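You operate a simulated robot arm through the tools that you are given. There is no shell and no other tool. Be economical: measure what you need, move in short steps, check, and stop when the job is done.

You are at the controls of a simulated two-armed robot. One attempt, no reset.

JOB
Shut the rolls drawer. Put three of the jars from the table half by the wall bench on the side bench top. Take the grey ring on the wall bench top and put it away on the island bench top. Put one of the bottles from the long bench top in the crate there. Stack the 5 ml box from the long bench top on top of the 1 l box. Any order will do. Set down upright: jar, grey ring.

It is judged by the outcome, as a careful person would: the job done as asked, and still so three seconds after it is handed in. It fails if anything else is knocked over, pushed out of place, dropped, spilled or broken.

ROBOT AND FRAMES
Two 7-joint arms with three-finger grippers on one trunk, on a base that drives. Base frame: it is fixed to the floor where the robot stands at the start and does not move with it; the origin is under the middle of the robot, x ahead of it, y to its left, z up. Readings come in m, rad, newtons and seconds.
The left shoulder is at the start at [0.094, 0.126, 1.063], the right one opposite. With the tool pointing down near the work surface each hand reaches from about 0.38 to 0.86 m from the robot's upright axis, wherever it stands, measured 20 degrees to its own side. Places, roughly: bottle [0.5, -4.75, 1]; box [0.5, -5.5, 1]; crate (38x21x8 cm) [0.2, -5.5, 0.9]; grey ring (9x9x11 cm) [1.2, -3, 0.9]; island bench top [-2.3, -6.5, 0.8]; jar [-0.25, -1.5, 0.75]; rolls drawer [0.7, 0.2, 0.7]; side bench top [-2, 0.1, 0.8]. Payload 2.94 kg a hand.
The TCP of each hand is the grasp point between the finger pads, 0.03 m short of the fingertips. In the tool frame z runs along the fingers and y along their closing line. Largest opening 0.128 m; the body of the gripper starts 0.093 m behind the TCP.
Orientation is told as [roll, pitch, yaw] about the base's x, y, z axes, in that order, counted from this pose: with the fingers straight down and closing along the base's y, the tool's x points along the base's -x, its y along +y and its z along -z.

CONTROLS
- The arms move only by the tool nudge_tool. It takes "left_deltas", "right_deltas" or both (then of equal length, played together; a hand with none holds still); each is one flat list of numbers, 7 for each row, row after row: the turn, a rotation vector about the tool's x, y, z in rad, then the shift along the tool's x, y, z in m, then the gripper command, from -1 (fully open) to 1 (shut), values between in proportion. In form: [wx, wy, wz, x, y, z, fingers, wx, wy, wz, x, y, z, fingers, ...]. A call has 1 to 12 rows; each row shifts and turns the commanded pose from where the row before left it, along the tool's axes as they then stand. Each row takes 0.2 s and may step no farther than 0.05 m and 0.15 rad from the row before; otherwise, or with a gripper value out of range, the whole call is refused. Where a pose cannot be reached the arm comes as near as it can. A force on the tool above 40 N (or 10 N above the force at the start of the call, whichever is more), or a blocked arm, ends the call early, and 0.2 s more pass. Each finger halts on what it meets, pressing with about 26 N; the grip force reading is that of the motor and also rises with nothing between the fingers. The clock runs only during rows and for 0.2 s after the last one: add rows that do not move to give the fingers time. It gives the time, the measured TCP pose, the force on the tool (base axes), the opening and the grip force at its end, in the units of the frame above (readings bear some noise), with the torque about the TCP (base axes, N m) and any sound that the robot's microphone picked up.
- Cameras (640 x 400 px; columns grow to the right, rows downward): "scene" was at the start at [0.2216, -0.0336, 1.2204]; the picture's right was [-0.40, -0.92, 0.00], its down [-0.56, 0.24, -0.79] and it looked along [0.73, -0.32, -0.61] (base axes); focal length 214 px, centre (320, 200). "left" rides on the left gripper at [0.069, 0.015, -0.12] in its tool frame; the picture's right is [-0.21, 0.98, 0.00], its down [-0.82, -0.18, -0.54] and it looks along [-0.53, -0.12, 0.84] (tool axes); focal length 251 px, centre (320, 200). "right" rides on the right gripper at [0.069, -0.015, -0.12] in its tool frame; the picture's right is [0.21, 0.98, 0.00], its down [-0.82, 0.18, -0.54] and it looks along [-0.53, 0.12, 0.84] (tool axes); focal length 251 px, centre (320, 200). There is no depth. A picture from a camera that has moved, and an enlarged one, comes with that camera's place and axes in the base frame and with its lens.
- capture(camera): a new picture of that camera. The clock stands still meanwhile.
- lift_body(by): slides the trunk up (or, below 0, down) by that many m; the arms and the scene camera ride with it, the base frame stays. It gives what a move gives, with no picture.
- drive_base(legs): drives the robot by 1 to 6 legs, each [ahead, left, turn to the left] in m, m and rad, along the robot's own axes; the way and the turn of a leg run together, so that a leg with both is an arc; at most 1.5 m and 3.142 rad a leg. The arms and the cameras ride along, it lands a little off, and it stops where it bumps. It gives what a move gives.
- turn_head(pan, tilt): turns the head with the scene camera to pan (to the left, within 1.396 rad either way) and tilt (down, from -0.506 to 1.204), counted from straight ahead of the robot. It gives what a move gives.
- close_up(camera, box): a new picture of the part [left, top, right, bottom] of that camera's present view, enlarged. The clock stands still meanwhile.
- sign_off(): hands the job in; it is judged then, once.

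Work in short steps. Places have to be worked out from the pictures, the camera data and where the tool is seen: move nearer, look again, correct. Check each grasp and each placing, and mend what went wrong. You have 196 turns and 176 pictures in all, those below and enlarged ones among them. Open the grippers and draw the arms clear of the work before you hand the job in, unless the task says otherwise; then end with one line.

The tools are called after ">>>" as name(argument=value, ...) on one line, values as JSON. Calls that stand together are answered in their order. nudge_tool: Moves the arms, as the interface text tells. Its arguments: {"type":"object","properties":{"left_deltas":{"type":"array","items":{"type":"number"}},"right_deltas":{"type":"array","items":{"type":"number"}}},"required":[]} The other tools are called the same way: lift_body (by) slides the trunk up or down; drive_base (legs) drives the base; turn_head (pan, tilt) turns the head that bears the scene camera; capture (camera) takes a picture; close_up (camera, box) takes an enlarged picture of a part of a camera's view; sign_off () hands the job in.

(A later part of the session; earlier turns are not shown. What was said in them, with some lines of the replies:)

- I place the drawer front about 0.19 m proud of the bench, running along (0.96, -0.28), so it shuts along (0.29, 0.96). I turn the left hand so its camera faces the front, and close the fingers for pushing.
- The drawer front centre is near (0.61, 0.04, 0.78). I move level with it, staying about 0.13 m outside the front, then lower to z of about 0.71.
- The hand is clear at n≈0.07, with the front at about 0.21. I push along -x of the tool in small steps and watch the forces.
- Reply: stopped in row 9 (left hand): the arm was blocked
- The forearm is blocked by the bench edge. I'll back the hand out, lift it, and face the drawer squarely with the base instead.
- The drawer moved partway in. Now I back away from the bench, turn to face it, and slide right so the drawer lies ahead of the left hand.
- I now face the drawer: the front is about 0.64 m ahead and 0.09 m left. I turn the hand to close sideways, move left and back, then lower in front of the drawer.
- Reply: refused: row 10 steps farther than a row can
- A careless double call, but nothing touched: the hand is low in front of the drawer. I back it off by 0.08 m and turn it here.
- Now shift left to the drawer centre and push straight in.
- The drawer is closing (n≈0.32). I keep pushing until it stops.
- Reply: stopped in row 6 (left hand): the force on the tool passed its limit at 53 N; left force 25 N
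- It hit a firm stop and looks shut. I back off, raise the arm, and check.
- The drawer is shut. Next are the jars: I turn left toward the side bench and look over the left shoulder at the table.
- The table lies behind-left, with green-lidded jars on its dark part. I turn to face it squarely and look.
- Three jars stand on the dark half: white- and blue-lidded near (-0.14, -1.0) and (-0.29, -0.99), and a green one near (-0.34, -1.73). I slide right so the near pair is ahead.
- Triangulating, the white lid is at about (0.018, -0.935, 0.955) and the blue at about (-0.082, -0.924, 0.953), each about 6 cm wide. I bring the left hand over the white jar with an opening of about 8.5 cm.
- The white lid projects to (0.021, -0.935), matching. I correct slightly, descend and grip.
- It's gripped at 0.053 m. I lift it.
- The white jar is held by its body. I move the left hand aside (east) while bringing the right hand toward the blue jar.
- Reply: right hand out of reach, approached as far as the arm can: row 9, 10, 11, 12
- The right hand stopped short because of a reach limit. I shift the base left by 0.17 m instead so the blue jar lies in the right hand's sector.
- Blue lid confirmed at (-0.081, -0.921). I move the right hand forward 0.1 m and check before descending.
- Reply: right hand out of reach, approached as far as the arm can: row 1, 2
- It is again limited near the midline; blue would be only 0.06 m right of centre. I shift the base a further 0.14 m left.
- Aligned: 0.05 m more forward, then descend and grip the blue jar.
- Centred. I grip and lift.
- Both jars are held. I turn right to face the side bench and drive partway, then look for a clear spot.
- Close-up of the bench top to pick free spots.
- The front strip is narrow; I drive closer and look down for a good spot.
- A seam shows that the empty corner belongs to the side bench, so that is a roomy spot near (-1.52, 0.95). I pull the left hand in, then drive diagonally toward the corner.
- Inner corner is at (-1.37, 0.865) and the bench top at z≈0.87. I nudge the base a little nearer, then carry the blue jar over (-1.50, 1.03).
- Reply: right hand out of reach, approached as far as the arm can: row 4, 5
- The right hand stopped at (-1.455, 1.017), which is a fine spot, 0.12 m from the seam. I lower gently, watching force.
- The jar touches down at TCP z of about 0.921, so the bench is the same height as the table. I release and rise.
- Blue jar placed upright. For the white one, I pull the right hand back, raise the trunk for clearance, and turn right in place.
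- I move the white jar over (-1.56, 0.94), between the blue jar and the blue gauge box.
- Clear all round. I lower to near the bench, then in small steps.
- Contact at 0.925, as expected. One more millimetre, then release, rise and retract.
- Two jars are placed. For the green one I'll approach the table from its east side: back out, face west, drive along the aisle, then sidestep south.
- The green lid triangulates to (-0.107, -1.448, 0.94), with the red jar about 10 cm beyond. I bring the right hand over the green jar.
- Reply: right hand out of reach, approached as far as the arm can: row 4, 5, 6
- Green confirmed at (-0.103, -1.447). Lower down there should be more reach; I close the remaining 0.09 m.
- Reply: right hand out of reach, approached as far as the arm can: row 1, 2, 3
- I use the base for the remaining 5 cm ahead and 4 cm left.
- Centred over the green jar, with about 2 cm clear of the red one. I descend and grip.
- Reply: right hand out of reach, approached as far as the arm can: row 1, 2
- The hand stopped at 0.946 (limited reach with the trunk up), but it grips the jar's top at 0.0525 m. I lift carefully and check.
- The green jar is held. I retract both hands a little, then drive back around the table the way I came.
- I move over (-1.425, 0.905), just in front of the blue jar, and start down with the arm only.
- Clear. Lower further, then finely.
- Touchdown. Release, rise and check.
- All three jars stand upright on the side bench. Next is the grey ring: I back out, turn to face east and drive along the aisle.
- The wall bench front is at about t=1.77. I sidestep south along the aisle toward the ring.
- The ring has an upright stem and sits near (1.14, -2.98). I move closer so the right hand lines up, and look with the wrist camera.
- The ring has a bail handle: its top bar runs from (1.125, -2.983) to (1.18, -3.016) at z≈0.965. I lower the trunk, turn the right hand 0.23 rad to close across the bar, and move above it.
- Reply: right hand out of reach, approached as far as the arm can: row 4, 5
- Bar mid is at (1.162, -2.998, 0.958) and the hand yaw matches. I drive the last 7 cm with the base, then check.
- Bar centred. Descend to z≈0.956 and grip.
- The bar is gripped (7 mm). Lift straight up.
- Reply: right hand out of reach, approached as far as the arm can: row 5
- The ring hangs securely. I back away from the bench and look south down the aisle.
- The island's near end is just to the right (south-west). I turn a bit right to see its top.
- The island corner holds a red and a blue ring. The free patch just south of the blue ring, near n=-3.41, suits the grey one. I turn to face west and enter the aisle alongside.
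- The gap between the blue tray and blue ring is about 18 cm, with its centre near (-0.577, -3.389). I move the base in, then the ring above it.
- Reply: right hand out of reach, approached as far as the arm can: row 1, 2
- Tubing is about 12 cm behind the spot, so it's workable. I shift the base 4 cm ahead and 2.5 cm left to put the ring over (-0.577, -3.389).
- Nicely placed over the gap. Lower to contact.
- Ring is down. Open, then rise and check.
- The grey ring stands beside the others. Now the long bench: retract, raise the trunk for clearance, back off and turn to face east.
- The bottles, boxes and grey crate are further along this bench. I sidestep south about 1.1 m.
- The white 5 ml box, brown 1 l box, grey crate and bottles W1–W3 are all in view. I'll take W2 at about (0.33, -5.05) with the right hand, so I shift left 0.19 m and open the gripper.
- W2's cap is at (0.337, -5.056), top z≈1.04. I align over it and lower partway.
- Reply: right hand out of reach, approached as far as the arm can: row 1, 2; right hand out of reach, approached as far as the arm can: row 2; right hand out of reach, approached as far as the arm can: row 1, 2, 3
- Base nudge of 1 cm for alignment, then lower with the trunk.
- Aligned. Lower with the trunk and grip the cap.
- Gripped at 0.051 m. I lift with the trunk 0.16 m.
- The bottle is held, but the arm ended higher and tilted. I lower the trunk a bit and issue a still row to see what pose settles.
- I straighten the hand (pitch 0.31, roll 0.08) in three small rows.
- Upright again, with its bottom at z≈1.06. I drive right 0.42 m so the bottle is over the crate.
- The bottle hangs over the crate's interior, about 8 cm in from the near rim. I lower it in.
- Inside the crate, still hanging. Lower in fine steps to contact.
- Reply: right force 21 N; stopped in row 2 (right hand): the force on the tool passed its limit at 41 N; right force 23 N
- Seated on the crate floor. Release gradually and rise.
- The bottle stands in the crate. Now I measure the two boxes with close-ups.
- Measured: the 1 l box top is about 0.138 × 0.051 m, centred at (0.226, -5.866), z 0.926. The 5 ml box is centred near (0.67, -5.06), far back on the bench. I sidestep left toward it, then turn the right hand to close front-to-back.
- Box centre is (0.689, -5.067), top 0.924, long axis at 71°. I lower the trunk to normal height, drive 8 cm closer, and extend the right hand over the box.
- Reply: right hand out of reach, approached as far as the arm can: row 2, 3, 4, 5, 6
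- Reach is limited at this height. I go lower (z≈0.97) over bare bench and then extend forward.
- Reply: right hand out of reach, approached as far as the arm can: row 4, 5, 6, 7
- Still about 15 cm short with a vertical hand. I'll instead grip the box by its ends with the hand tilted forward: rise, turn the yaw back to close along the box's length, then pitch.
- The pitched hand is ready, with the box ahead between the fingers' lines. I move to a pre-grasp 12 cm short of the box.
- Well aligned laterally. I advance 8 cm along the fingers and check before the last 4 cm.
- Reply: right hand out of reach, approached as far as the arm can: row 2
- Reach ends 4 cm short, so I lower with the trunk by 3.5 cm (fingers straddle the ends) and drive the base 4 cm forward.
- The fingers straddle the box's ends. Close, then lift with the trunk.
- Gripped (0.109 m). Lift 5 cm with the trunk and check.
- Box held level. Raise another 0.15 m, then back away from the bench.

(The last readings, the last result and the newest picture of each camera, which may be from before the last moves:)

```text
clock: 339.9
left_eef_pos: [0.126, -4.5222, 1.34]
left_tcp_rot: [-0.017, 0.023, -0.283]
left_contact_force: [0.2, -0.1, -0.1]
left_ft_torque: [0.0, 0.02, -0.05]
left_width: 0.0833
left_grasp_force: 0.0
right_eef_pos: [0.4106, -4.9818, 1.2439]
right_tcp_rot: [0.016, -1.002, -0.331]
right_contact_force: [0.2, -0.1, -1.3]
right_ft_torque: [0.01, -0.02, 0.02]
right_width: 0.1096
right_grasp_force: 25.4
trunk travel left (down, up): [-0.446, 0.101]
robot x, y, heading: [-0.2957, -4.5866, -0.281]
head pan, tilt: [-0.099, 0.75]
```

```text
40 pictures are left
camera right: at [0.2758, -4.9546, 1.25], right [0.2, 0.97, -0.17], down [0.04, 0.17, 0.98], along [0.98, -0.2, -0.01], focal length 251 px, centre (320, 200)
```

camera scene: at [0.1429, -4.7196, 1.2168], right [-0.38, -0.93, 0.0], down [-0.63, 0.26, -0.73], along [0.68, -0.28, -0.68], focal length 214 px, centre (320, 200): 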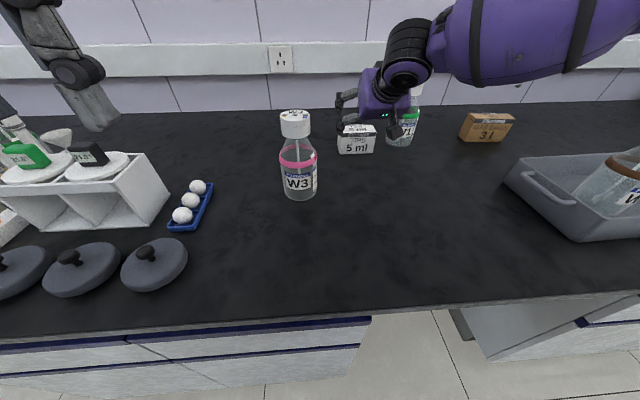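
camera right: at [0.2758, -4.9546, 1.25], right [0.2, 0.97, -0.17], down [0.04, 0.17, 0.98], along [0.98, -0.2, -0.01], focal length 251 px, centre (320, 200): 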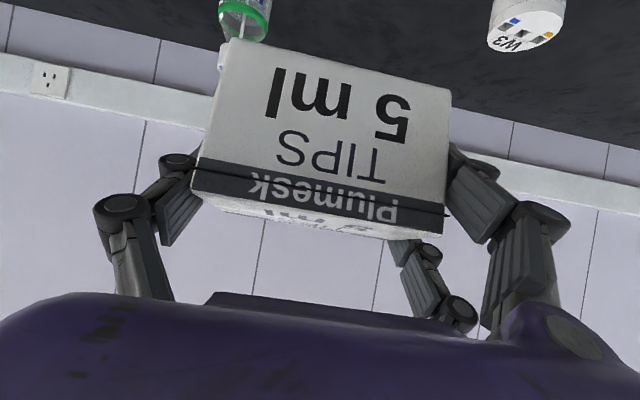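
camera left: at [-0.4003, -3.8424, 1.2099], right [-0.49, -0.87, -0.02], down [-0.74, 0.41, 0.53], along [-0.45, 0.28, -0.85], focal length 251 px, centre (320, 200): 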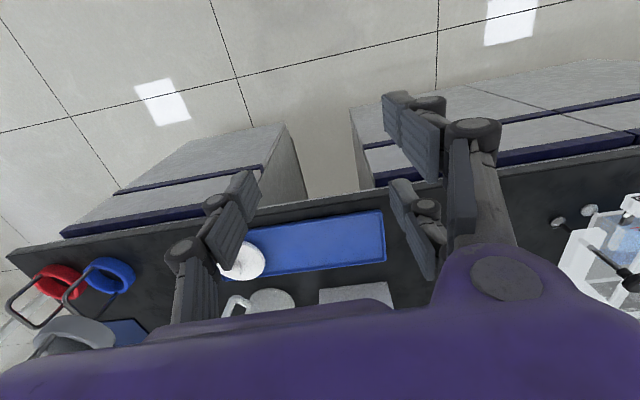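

The hand pitched a little further during the lift, which I'll correct later. I sidestep right 0.9 m toward the 1 l box and look.

>>> drive_base(legs=[[0, -0.9, 0]])

>>> turn_head(pan=-0.15, tilt=0.8)

>>> capture(camera="scene")

```text
clock: 348.2
left_eef_pos: [-0.123, -5.3918, 1.3384]
left_tcp_rot: [-0.017, 0.019, -0.277]
left_contact_force: [0.5, 0.5, 1.0]
left_ft_torque: [-0.01, 0.02, -0.02]
left_width: 0.0833
left_grasp_force: 0.1
right_eef_pos: [0.1652, -5.8504, 1.2448]
right_tcp_rot: [0.016, -1.001, -0.324]
right_contact_force: [0.5, 0.0, -1.4]
right_ft_torque: [0.01, -0.02, -0.02]
right_width: 0.1096
right_grasp_force: 26.8
trunk travel left (down, up): [-0.446, 0.101]
robot x, y, heading: [-0.5415, -5.4574, -0.272]
head pan, tilt: [-0.099, 0.75]
```

```text
clock: 348.8
left_eef_pos: [-0.1223, -5.3923, 1.3401]
left_tcp_rot: [-0.017, 0.021, -0.277]
left_contact_force: [0.3, -0.4, 0.2]
left_ft_torque: [0.01, 0.03, 0.01]
left_width: 0.0832
left_grasp_force: 0.2
right_eef_pos: [0.165, -5.8504, 1.2445]
right_tcp_rot: [0.016, -1.0, -0.324]
right_contact_force: [0.3, 0.8, -0.5]
right_ft_torque: [0.02, 0.02, -0.03]
right_width: 0.1095
right_grasp_force: 26.4
trunk travel left (down, up): [-0.446, 0.101]
robot x, y, heading: [-0.5433, -5.4557, -0.28]
head pan, tilt: [-0.15, 0.799]
```

```text
39 pictures are left
camera scene: at [-0.3792, -5.5148, 1.384], right [-0.41, -0.91, 0.0], down [-0.65, 0.29, -0.7], along [0.64, -0.29, -0.72], focal length 214 px, centre (320, 200)
```

scene: 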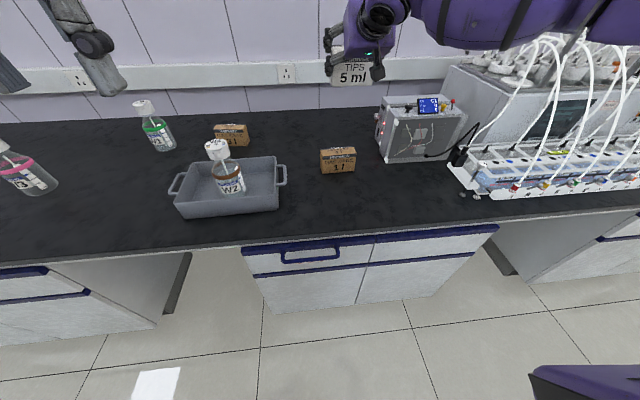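

>>> nudge_tool(right_deltas=[0.008, 0.097, 0, 0, 0, 0, 1, 0.008, 0.097, 0, 0, 0, 0, 1, 0, 0, 0, 0, 0, 0, 1])

>>> close_up(camera="scene", box=[290, 120, 390, 190])

>>> close_up(camera="scene", box=[300, 10, 420, 110])

```text
clock: 349.6
left_eef_pos: [-0.1229, -5.3919, 1.3398]
left_tcp_rot: [-0.016, 0.019, -0.277]
left_contact_force: [1.0, 0.0, 0.1]
left_ft_torque: [0.03, -0.03, -0.01]
left_width: 0.0832
left_grasp_force: 0.0
right_eef_pos: [0.1487, -5.8605, 1.2403]
right_tcp_rot: [0.002, -0.856, -0.322]
right_contact_force: [0.4, 0.2, -2.3]
right_ft_torque: [-0.03, -0.01, 0.04]
right_width: 0.1095
right_grasp_force: 25.9
right hand out of reach, approached as far as the arm can: row 1, 2
trunk travel left (down, up): [-0.446, 0.101]
robot x, y, heading: [-0.5385, -5.4589, -0.274]
head pan, tilt: [-0.15, 0.799]
```

```text
5.71 times, centred on (340, 155) of scene
camera zoom: at [-0.3794, -5.5149, 1.384], right [-0.41, -0.91, 0.0], down [-0.65, 0.29, -0.7], along [0.64, -0.29, -0.72], focal length 1226 px, centre (206, 457)
```

zoom: 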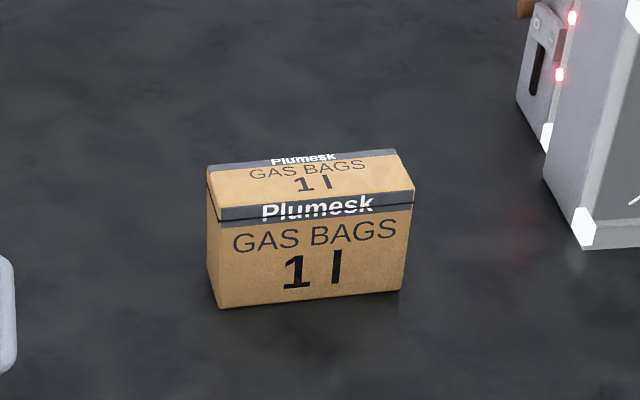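

```text
4.00 times, centred on (360, 60) of scene
camera zoom: at [-0.3794, -5.5149, 1.384], right [-0.41, -0.91, 0.0], down [-0.65, 0.29, -0.7], along [0.64, -0.29, -0.72], focal length 858 px, centre (160, 760)
```

zoom: 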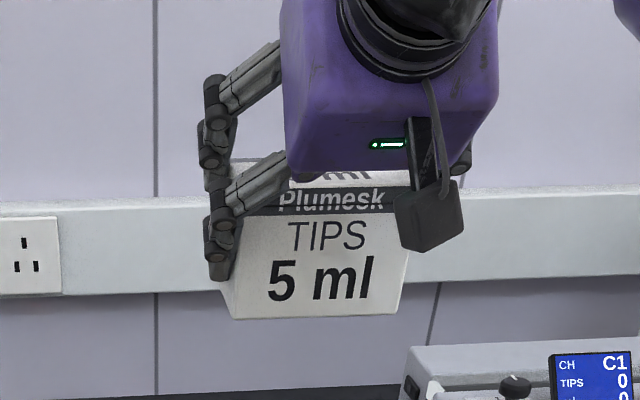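

The 1 l box top is centred at (0.233, -5.867), axis 75°. I retract the hand 8 cm for better reach, then level it (pitch -0.806) and align yaw to -0.26.

>>> nudge_tool(right_deltas=[0, 0, 0, 0.0275, 0, -0.029, 1, 0, 0, 0, 0.0275, 0, -0.029, 1, 0, 0.05, 0, 0, 0, 0, 1, -0.0434, 0, -0.0414, 0, 0, 0, 1, 0, 0, 0, 0, 0, 0, 1])

>>> capture(camera="scene")

```text
clock: 350.8
left_eef_pos: [-0.1228, -5.3903, 1.3409]
left_tcp_rot: [-0.017, 0.019, -0.277]
left_contact_force: [-0.2, 0.2, 0.3]
left_ft_torque: [0.0, 0.02, -0.01]
left_width: 0.0834
left_grasp_force: 0.0
right_eef_pos: [0.0723, -5.8353, 1.2395]
right_tcp_rot: [0.002, -0.757, -0.267]
right_contact_force: [0.2, 0.4, -1.4]
right_ft_torque: [-0.01, 0.03, 0.03]
right_width: 0.1093
right_grasp_force: 25.9
trunk travel left (down, up): [-0.446, 0.101]
robot x, y, heading: [-0.541, -5.4581, -0.27]
head pan, tilt: [-0.15, 0.799]
```

```text
36 pictures are left
camera scene: at [-0.3793, -5.5146, 1.384], right [-0.41, -0.91, 0.0], down [-0.65, 0.29, -0.7], along [0.64, -0.29, -0.72], focal length 214 px, centre (320, 200)
```

scene: 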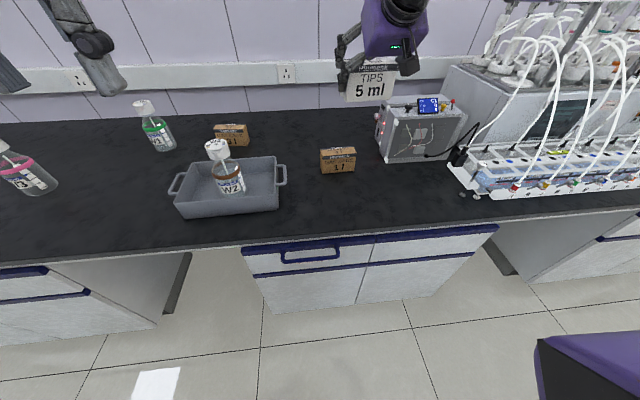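

I re-level the pitch, lower the trunk 0.19 m in front of the box, and check the tilt.

>>> lift_body(by=-0.19)

>>> nudge_tool(right_deltas=[0, -0.049, 0, 0, 0, 0, 1, 0, 0, 0, 0, 0, 0, 1])

>>> capture(camera="scene")

```text
clock: 352.9
left_eef_pos: [-0.1223, -5.3921, 1.1501]
left_tcp_rot: [-0.016, 0.018, -0.278]
left_contact_force: [-0.1, -0.6, -0.4]
left_ft_torque: [-0.01, 0.01, 0.0]
left_width: 0.0831
left_grasp_force: 0.1
right_eef_pos: [0.0723, -5.8356, 1.0501]
right_tcp_rot: [0.001, -0.76, -0.265]
right_contact_force: [0.5, -0.3, -1.9]
right_ft_torque: [0.02, 0.01, -0.01]
right_width: 0.1097
right_grasp_force: 26.2
trunk travel left (down, up): [-0.256, 0.291]
robot x, y, heading: [-0.5442, -5.4568, -0.272]
head pan, tilt: [-0.15, 0.799]
```

```text
clock: 353.5
left_eef_pos: [-0.123, -5.3918, 1.1505]
left_tcp_rot: [-0.018, 0.019, -0.276]
left_contact_force: [0.4, -0.1, 0.3]
left_ft_torque: [0.0, 0.04, -0.02]
left_width: 0.083
left_grasp_force: 0.0
right_eef_pos: [0.0733, -5.8349, 1.0504]
right_tcp_rot: [0.001, -0.809, -0.266]
right_contact_force: [0.0, 0.7, -1.5]
right_ft_torque: [0.0, 0.0, -0.04]
right_width: 0.1098
right_grasp_force: 25.8
trunk travel left (down, up): [-0.256, 0.291]
robot x, y, heading: [-0.5407, -5.4598, -0.277]
head pan, tilt: [-0.15, 0.799]
```

```text
35 pictures are left
camera scene: at [-0.3263, -5.5295, 1.1892], right [-0.41, -0.91, 0.0], down [-0.65, 0.29, -0.7], along [0.64, -0.29, -0.72], focal length 214 px, centre (320, 200)
```

scene: 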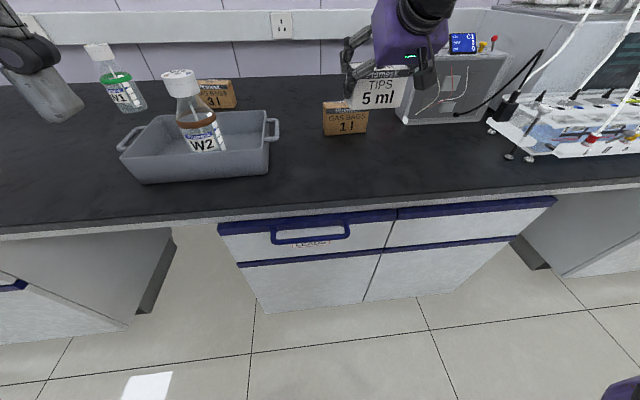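

Level again. Drive 17 cm ahead so the box is over the 1 l box.

>>> drive_base(legs=[[0.168, 0.013, 0]])

>>> turn_head(pan=-0.3, tilt=0.7)

>>> capture(camera="scene")

>>> capture(camera="right")

```text
clock: 355.0
left_eef_pos: [0.0428, -5.4216, 1.1505]
left_tcp_rot: [-0.018, 0.019, -0.275]
left_contact_force: [0.6, -0.2, 0.1]
left_ft_torque: [-0.02, 0.0, -0.01]
left_width: 0.083
left_grasp_force: 0.0
right_eef_pos: [0.2389, -5.8669, 1.0511]
right_tcp_rot: [0.004, -0.807, -0.264]
right_contact_force: [-0.1, 0.3, -2.2]
right_ft_torque: [0.01, 0.0, 0.03]
right_width: 0.1098
right_grasp_force: 26.0
trunk travel left (down, up): [-0.256, 0.291]
robot x, y, heading: [-0.3787, -5.4894, -0.266]
head pan, tilt: [-0.15, 0.799]
```

```text
clock: 355.7
left_eef_pos: [0.0416, -5.4233, 1.1489]
left_tcp_rot: [-0.019, 0.019, -0.274]
left_contact_force: [0.1, -0.2, -0.2]
left_ft_torque: [0.0, -0.02, -0.01]
left_width: 0.0832
left_grasp_force: 0.1
right_eef_pos: [0.2391, -5.8654, 1.049]
right_tcp_rot: [0.001, -0.807, -0.262]
right_contact_force: [-0.5, 0.4, -2.4]
right_ft_torque: [-0.03, -0.01, -0.03]
right_width: 0.1094
right_grasp_force: 26.1
trunk travel left (down, up): [-0.256, 0.291]
robot x, y, heading: [-0.3771, -5.4901, -0.268]
head pan, tilt: [-0.3, 0.7]
```

```text
34 pictures are left
camera scene: at [-0.1637, -5.5742, 1.1974], right [-0.54, -0.84, 0.0], down [-0.54, 0.35, -0.76], along [0.64, -0.41, -0.64], focal length 214 px, centre (320, 200)
```

scene: 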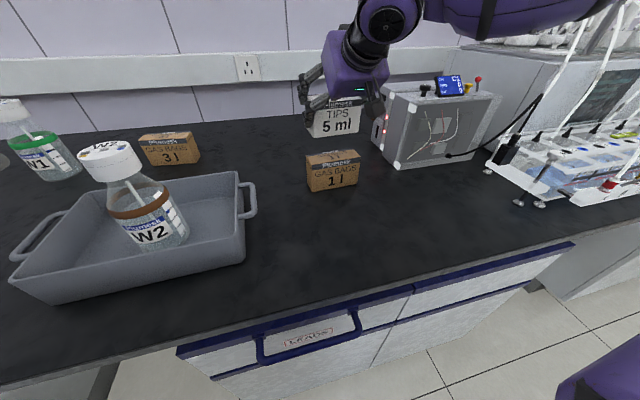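

```text
33 pictures are left
camera right: at [0.106, -5.8468, 1.0823], right [0.11, 0.98, -0.15], down [0.22, 0.13, 0.97], along [0.97, -0.14, -0.2], focal length 251 px, centre (320, 200)
```

right: 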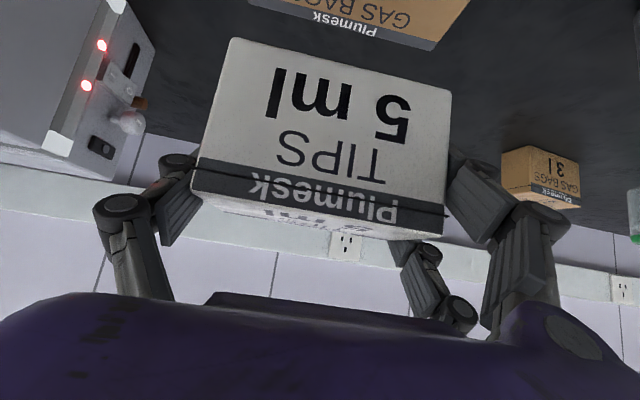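

>>> close_up(camera="scene", box=[280, 80, 400, 200])

```text
3.33 times, centred on (340, 140) of scene
camera zoom: at [-0.1637, -5.5742, 1.1974], right [-0.54, -0.84, 0.0], down [-0.54, 0.35, -0.76], along [0.64, -0.41, -0.64], focal length 715 px, centre (253, 400)
```

zoom: 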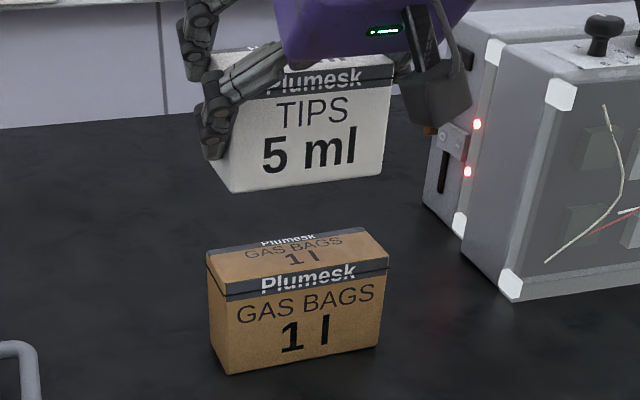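

The 5 ml box appears about 1–2 cm short and a bit left of the 1 l box's centre. I shift 1.2 cm ahead and 0.8 cm right, lower 5.5 cm by trunk, and re-measure.

>>> drive_base(legs=[[0.012, -0.008, 0]])

>>> lift_body(by=-0.055)

>>> close_up(camera="scene", box=[280, 80, 400, 200])

```text
clock: 356.4
left_eef_pos: [0.0509, -5.4326, 1.1506]
left_tcp_rot: [-0.018, 0.02, -0.272]
left_contact_force: [0.0, 0.2, 0.3]
left_ft_torque: [0.01, -0.01, 0.04]
left_width: 0.0833
left_grasp_force: 0.0
right_eef_pos: [0.2471, -5.8754, 1.0504]
right_tcp_rot: [0.002, -0.808, -0.262]
right_contact_force: [-0.2, 0.3, -0.8]
right_ft_torque: [0.01, 0.04, -0.01]
right_width: 0.1092
right_grasp_force: 26.0
trunk travel left (down, up): [-0.256, 0.291]
robot x, y, heading: [-0.3678, -5.5009, -0.271]
head pan, tilt: [-0.3, 0.7]
```

```text
clock: 357.4
left_eef_pos: [0.0504, -5.4321, 1.0963]
left_tcp_rot: [-0.017, 0.018, -0.272]
left_contact_force: [-0.2, 0.0, 0.0]
left_ft_torque: [0.04, -0.04, 0.03]
left_width: 0.0832
left_grasp_force: 0.1
right_eef_pos: [0.2485, -5.8754, 0.9957]
right_tcp_rot: [0.001, -0.81, -0.262]
right_contact_force: [-0.4, -0.3, -0.9]
right_ft_torque: [-0.03, -0.03, -0.01]
right_width: 0.1097
right_grasp_force: 26.5
trunk travel left (down, up): [-0.201, 0.346]
robot x, y, heading: [-0.3687, -5.4978, -0.268]
head pan, tilt: [-0.3, 0.7]
```

```text
3.33 times, centred on (340, 140) of scene
camera zoom: at [-0.1373, -5.5895, 1.1383], right [-0.54, -0.84, 0.0], down [-0.54, 0.35, -0.77], along [0.64, -0.41, -0.64], focal length 715 px, centre (253, 400)
```

zoom: 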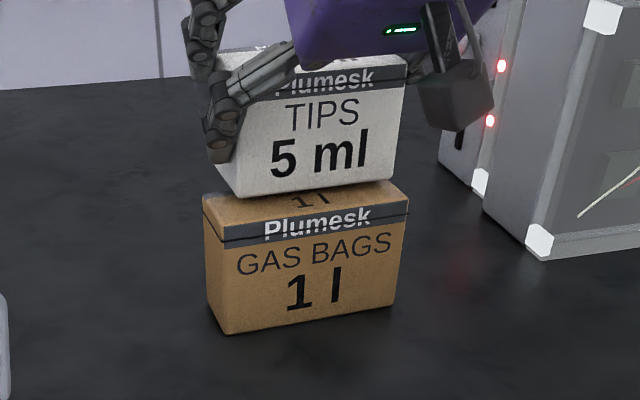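

The estimate depends on the remaining gap, so I lower another 1.7 cm and measure again close to contact.

>>> lift_body(by=-0.017)

>>> close_up(camera="scene", box=[300, 80, 400, 180])

```text
clock: 358.0
left_eef_pos: [0.051, -5.4327, 1.0787]
left_tcp_rot: [-0.016, 0.021, -0.272]
left_contact_force: [1.3, 0.0, 1.3]
left_ft_torque: [0.01, 0.01, -0.01]
left_width: 0.0835
left_grasp_force: 0.1
right_eef_pos: [0.2484, -5.8756, 0.9806]
right_tcp_rot: [0.004, -0.81, -0.264]
right_contact_force: [4.6, -0.4, 11.1]
right_ft_torque: [-0.02, -0.2, -0.04]
right_width: 0.1095
right_grasp_force: 25.8
trunk travel left (down, up): [-0.184, 0.363]
robot x, y, heading: [-0.3673, -5.5016, -0.267]
head pan, tilt: [-0.3, 0.7]
```

```text
4.00 times, centred on (350, 130) of scene
camera zoom: at [-0.1309, -5.5908, 1.1189], right [-0.54, -0.84, 0.0], down [-0.54, 0.35, -0.77], along [0.64, -0.41, -0.64], focal length 858 px, centre (200, 480)
```

zoom: 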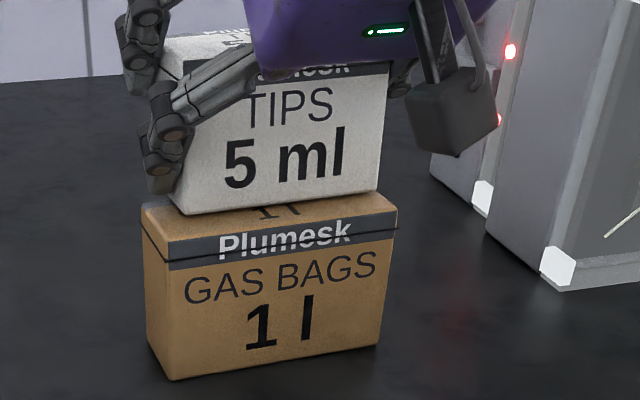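

Contact occurs already at TCP z 0.981, with the centre of pressure right under the hand. I check the overlap from the left hand's camera.

>>> capture(camera="left")

```text
29 pictures are left
camera left: at [-0.0098, -5.3977, 1.1999], right [0.47, 0.88, -0.02], down [0.75, -0.39, 0.53], along [0.46, -0.26, -0.85], focal length 251 px, centre (320, 200)
```

left: 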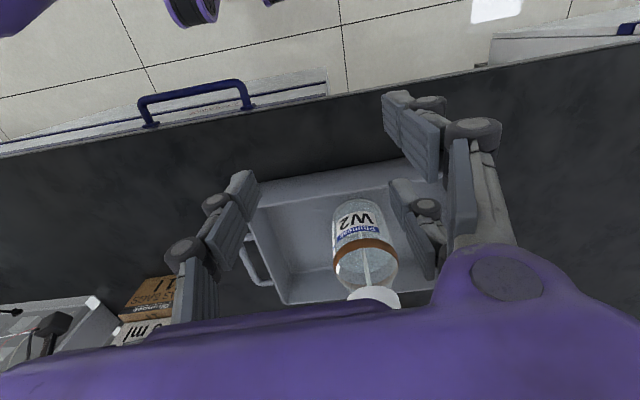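

>>> close_up(camera="left", box=[60, 250, 200, 360])

```text
3.64 times, centred on (130, 305) of left
camera zoom: at [-0.0098, -5.3977, 1.1999], right [0.47, 0.88, -0.02], down [0.75, -0.39, 0.53], along [0.46, -0.26, -0.85], focal length 914 px, centre (1011, -182)
```

zoom: 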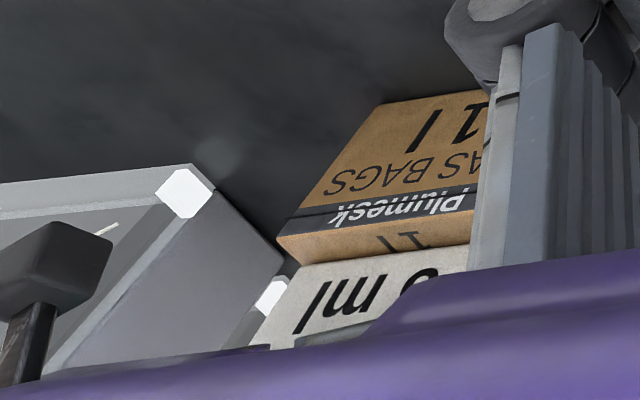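

>>> close_up(camera="scene", box=[330, 120, 370, 145])

```text
16.00 times, centred on (350, 132) of scene
camera zoom: at [-0.1309, -5.5908, 1.1189], right [-0.54, -0.84, 0.0], down [-0.54, 0.35, -0.77], along [0.64, -0.41, -0.64], focal length 3432 px, centre (-160, 1280)
```

zoom: 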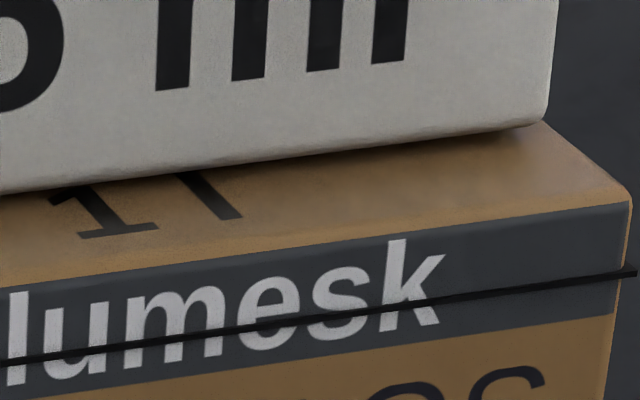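

The zoom shows the 5 ml box sits too far back (about 2.5 cm of the 1 l top is visible in front). I raise 1.5 cm, move back 2.5 cm and left 0.6 cm, and re-check.

>>> lift_body(by=0.015)

>>> drive_base(legs=[[-0.025, 0.006, 0]])

>>> close_up(camera="scene", box=[310, 90, 400, 160])

```text
clock: 358.7
left_eef_pos: [0.0516, -5.4342, 1.0928]
left_tcp_rot: [-0.018, 0.019, -0.272]
left_contact_force: [0.5, 0.0, -0.9]
left_ft_torque: [0.0, 0.0, -0.02]
left_width: 0.0832
left_grasp_force: 0.0
right_eef_pos: [0.2482, -5.877, 0.992]
right_tcp_rot: [-0.001, -0.805, -0.263]
right_contact_force: [0.9, -0.4, -1.5]
right_ft_torque: [0.0, -0.01, 0.02]
right_width: 0.1096
right_grasp_force: 25.4
trunk travel left (down, up): [-0.199, 0.348]
robot x, y, heading: [-0.3705, -5.5, -0.272]
head pan, tilt: [-0.3, 0.7]
```

```text
clock: 359.5
left_eef_pos: [0.028, -5.4213, 1.0925]
left_tcp_rot: [-0.016, 0.02, -0.272]
left_contact_force: [-0.1, 0.2, 0.7]
left_ft_torque: [0.0, -0.04, 0.01]
left_width: 0.0835
left_grasp_force: 0.1
right_eef_pos: [0.2252, -5.8641, 0.9938]
right_tcp_rot: [0.002, -0.81, -0.263]
right_contact_force: [0.1, 0.4, -0.6]
right_ft_torque: [-0.01, -0.02, 0.04]
right_width: 0.1095
right_grasp_force: 25.5
trunk travel left (down, up): [-0.199, 0.348]
robot x, y, heading: [-0.3895, -5.4825, -0.267]
head pan, tilt: [-0.3, 0.7]
```

```text
5.71 times, centred on (355, 125) of scene
camera zoom: at [-0.1595, -5.5772, 1.1359], right [-0.54, -0.84, 0.0], down [-0.54, 0.35, -0.77], along [0.64, -0.41, -0.64], focal length 1226 px, centre (120, 629)
```

zoom: 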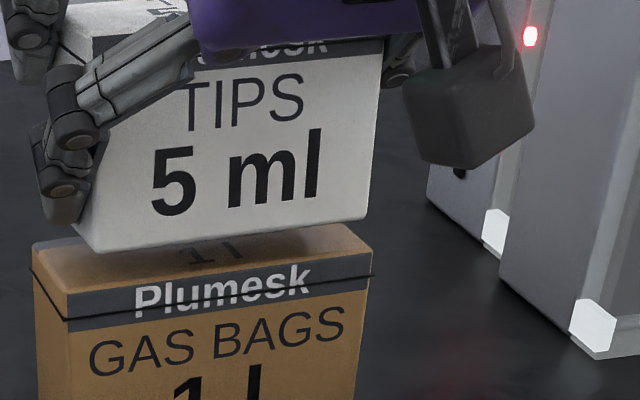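

Now aligned. Lower by trunk to contact.

>>> lift_body(by=-0.012)

>>> close_up(camera="scene", box=[310, 90, 400, 160])

```text
clock: 360.1
left_eef_pos: [0.0259, -5.4207, 1.0813]
left_tcp_rot: [-0.017, 0.019, -0.271]
left_contact_force: [-0.4, -0.4, -0.2]
left_ft_torque: [0.01, 0.0, 0.02]
left_width: 0.0832
left_grasp_force: 0.1
right_eef_pos: [0.2245, -5.8633, 0.9817]
right_tcp_rot: [0.002, -0.808, -0.263]
right_contact_force: [-0.8, 0.0, 2.9]
right_ft_torque: [-0.03, -0.13, 0.0]
right_width: 0.1097
right_grasp_force: 25.8
trunk travel left (down, up): [-0.187, 0.36]
robot x, y, heading: [-0.3892, -5.4895, -0.267]
head pan, tilt: [-0.3, 0.7]
```

```text
5.71 times, centred on (355, 125) of scene
camera zoom: at [-0.1555, -5.5783, 1.1224], right [-0.54, -0.84, 0.0], down [-0.54, 0.35, -0.77], along [0.64, -0.41, -0.64], focal length 1226 px, centre (120, 629)
```

zoom: 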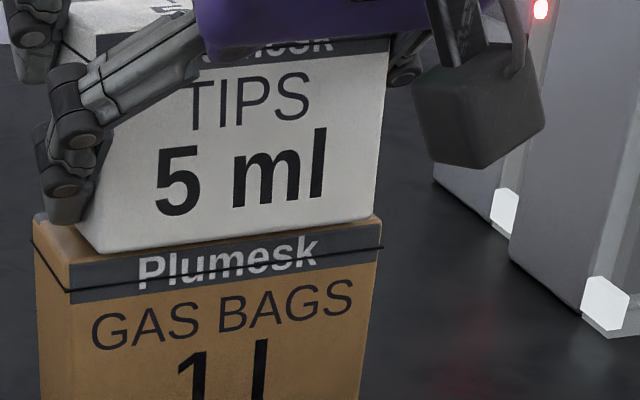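

Front edges are flush and contact has begun. 2 mm more, then release and withdraw along the fingers.

>>> lift_body(by=-0.002)

>>> nudge_tool(right_deltas=[0, 0, 0, 0, 0, 0, -0.8, 0, 0, 0, 0, 0, 0, -1, 0, 0, 0, 0, 0, 0, -1, 0, 0, 0, 0, 0, 0, -1])

>>> capture(camera="right")

```text
clock: 360.6
left_eef_pos: [0.0268, -5.4214, 1.0797]
left_tcp_rot: [-0.018, 0.019, -0.272]
left_contact_force: [1.1, 0.4, 0.3]
left_ft_torque: [0.04, -0.02, -0.02]
left_width: 0.0833
left_grasp_force: 0.0
right_eef_pos: [0.2243, -5.8631, 0.9817]
right_tcp_rot: [0.003, -0.811, -0.264]
right_contact_force: [-0.2, -1.5, 12.0]
right_ft_torque: [-0.15, -0.23, -0.03]
right_width: 0.1096
right_grasp_force: 26.4
trunk travel left (down, up): [-0.185, 0.362]
robot x, y, heading: [-0.391, -5.4891, -0.268]
head pan, tilt: [-0.3, 0.7]
```

```text
clock: 361.6
left_eef_pos: [0.0282, -5.421, 1.0786]
left_tcp_rot: [-0.018, 0.019, -0.271]
left_contact_force: [-0.5, 0.2, -0.5]
left_ft_torque: [-0.01, 0.0, 0.01]
left_width: 0.083
left_grasp_force: 0.1
right_eef_pos: [0.2255, -5.8629, 0.9792]
right_tcp_rot: [0.003, -0.805, -0.263]
right_contact_force: [0.1, -0.2, 0.7]
right_ft_torque: [0.0, -0.04, 0.02]
right_width: 0.1281
right_grasp_force: 0.0
trunk travel left (down, up): [-0.185, 0.362]
robot x, y, heading: [-0.3903, -5.487, -0.271]
head pan, tilt: [-0.3, 0.7]
```

```text
24 pictures are left
camera right: at [0.0923, -5.8446, 1.0115], right [0.11, 0.98, -0.15], down [0.22, 0.13, 0.97], along [0.97, -0.14, -0.2], focal length 251 px, centre (320, 200)
```

right: 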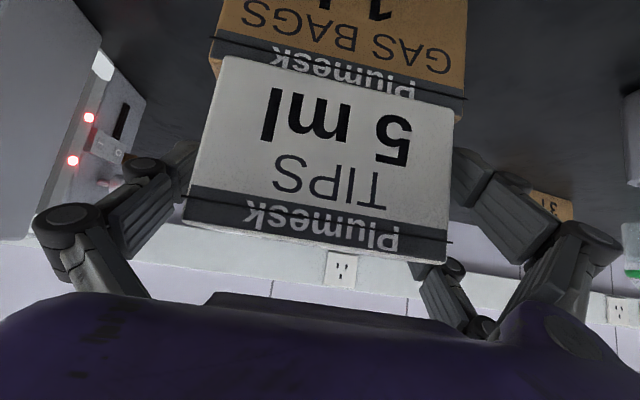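

The box rests on the 1 l box with fingers open. I withdraw back along the finger direction.

>>> nudge_tool(right_deltas=[0, 0, 0, 0, 0, -0.02, -1, 0, 0, 0, 0, 0, -0.03, -1, 0, 0, 0, 0, 0, -0.04, -1, 0, 0, 0, 0, 0, -0.04, -1, 0, 0, 0, 0, 0, -0.04, -1])

>>> capture(camera="scene")

```text
clock: 362.8
left_eef_pos: [0.0268, -5.4209, 1.0801]
left_tcp_rot: [-0.018, 0.016, -0.273]
left_contact_force: [-1.2, -0.1, -0.5]
left_ft_torque: [-0.01, -0.01, 0.0]
left_width: 0.0832
left_grasp_force: 0.0
right_eef_pos: [0.1051, -5.8319, 1.0971]
right_tcp_rot: [0.004, -0.807, -0.26]
right_contact_force: [-0.9, -0.8, -0.3]
right_ft_torque: [0.0, -0.02, 0.0]
right_width: 0.128
right_grasp_force: 0.2
trunk travel left (down, up): [-0.185, 0.362]
robot x, y, heading: [-0.3913, -5.4896, -0.27]
head pan, tilt: [-0.3, 0.7]
```

```text
23 pictures are left
camera scene: at [-0.155, -5.5785, 1.1202], right [-0.54, -0.84, 0.0], down [-0.54, 0.35, -0.77], along [0.64, -0.41, -0.64], focal length 214 px, centre (320, 200)
```

scene: 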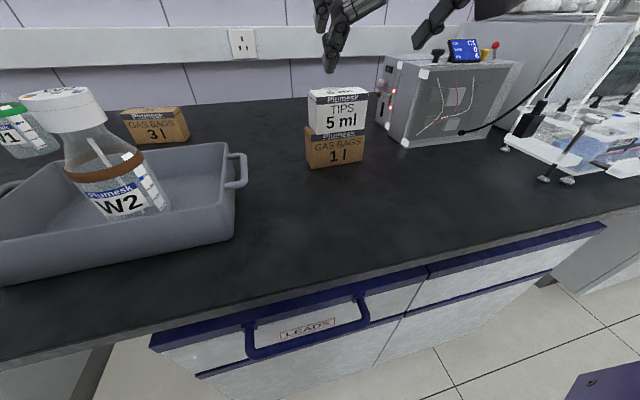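

The stack looks good. I raise the trunk, back away from the bench, and take a final look.

>>> lift_body(by=0.12)

>>> drive_base(legs=[[-0.3, 0, 0]])

>>> turn_head(pan=0.1, tilt=0.6)

>>> capture(camera="scene")

```text
clock: 364.3
left_eef_pos: [0.0275, -5.421, 1.1985]
left_tcp_rot: [-0.017, 0.018, -0.272]
left_contact_force: [-0.3, 0.1, 0.2]
left_ft_torque: [0.01, 0.01, 0.01]
left_width: 0.0832
left_grasp_force: 0.1
right_eef_pos: [0.1072, -5.8324, 1.2169]
right_tcp_rot: [0.002, -0.805, -0.263]
right_contact_force: [0.3, 0.5, 0.1]
right_ft_torque: [-0.02, 0.0, 0.01]
right_width: 0.1279
right_grasp_force: 0.0
trunk travel left (down, up): [-0.305, 0.242]
robot x, y, heading: [-0.391, -5.4892, -0.269]
head pan, tilt: [-0.3, 0.7]
```

```text
clock: 366.4
left_eef_pos: [-0.2609, -5.3398, 1.1996]
left_tcp_rot: [-0.017, 0.02, -0.268]
left_contact_force: [0.7, 0.6, -0.5]
left_ft_torque: [0.0, -0.05, 0.03]
left_width: 0.0832
left_grasp_force: 0.0
right_eef_pos: [-0.1812, -5.7509, 1.2159]
right_tcp_rot: [0.001, -0.806, -0.259]
right_contact_force: [0.4, 0.3, 0.7]
right_ft_torque: [-0.03, 0.0, 0.01]
right_width: 0.1279
right_grasp_force: 0.0
trunk travel left (down, up): [-0.305, 0.242]
robot x, y, heading: [-0.6791, -5.4095, -0.265]
head pan, tilt: [-0.3, 0.7]
```

```text
clock: 367.2
left_eef_pos: [-0.2618, -5.3406, 1.1982]
left_tcp_rot: [-0.017, 0.019, -0.268]
left_contact_force: [-1.0, 0.0, 0.4]
left_ft_torque: [-0.01, 0.02, 0.01]
left_width: 0.0833
left_grasp_force: 0.0
right_eef_pos: [-0.1813, -5.7518, 1.216]
right_tcp_rot: [0.003, -0.805, -0.259]
right_contact_force: [-0.2, -0.3, 0.1]
right_ft_torque: [-0.01, 0.02, 0.0]
right_width: 0.1283
right_grasp_force: 0.1
trunk travel left (down, up): [-0.305, 0.242]
robot x, y, heading: [-0.6815, -5.4067, -0.262]
head pan, tilt: [0.099, 0.6]
```

```text
22 pictures are left
camera scene: at [-0.4636, -5.458, 1.2551], right [-0.17, -0.99, 0.0], down [-0.56, 0.09, -0.82], along [0.81, -0.14, -0.57], focal length 214 px, centre (320, 200)
```

scene: 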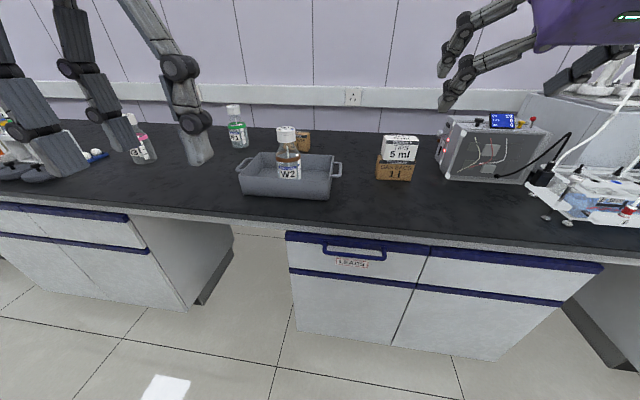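

Everything here is in order. I open both grippers fully while clear of the work.

>>> nudge_tool(left_deltas=[0, 0, 0, 0, 0, 0, -1, 0, 0, 0, 0, 0, 0, -1, 0, 0, 0, 0, 0, 0, -1], right_deltas=[0, 0, 0, 0, 0, 0, -1, 0, 0, 0, 0, 0, 0, -1, 0, 0, 0, 0, 0, 0, -1])

>>> close_up(camera="scene", box=[220, 90, 440, 210])

```text
clock: 368.0
left_eef_pos: [-0.2614, -5.3401, 1.1994]
left_tcp_rot: [-0.018, 0.017, -0.27]
left_contact_force: [0.0, -0.1, 1.1]
left_ft_torque: [0.01, -0.01, 0.02]
left_width: 0.1281
left_grasp_force: 0.1
right_eef_pos: [-0.1824, -5.7511, 1.2159]
right_tcp_rot: [0.001, -0.806, -0.258]
right_contact_force: [-0.1, -0.3, -0.3]
right_ft_torque: [-0.02, -0.03, 0.02]
right_width: 0.1282
right_grasp_force: 0.0
trunk travel left (down, up): [-0.305, 0.242]
robot x, y, heading: [-0.6812, -5.411, -0.266]
head pan, tilt: [0.099, 0.6]
```

```text
2.91 times, centred on (330, 150) of scene
camera zoom: at [-0.4638, -5.4579, 1.2551], right [-0.17, -0.99, 0.0], down [-0.56, 0.09, -0.83], along [0.81, -0.14, -0.56], focal length 624 px, centre (291, 346)
```

zoom: 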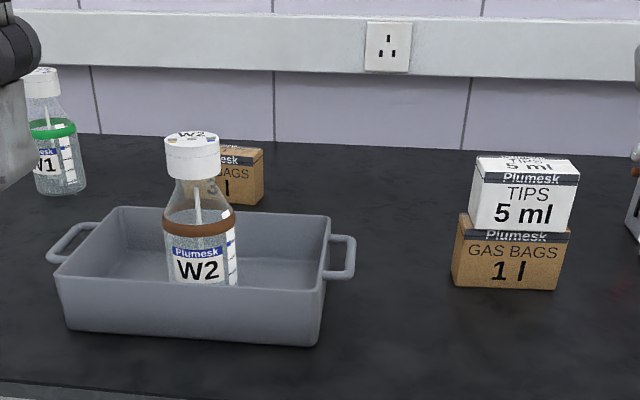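

The bottle stands in the crate, the 5 ml box sits squarely on the 1 l box, and the arms are clear. I hand the job in.

>>> sign_off()

```text
The job is handed in.
```

All five parts of the job are done and handed in: the rolls drawer is shut, three jars (white, blue and green lids) stand on the side bench, the grey ring is on the island bench, bottle W2 is in the crate, and the 5 ml box is stacked on the 1 l box.
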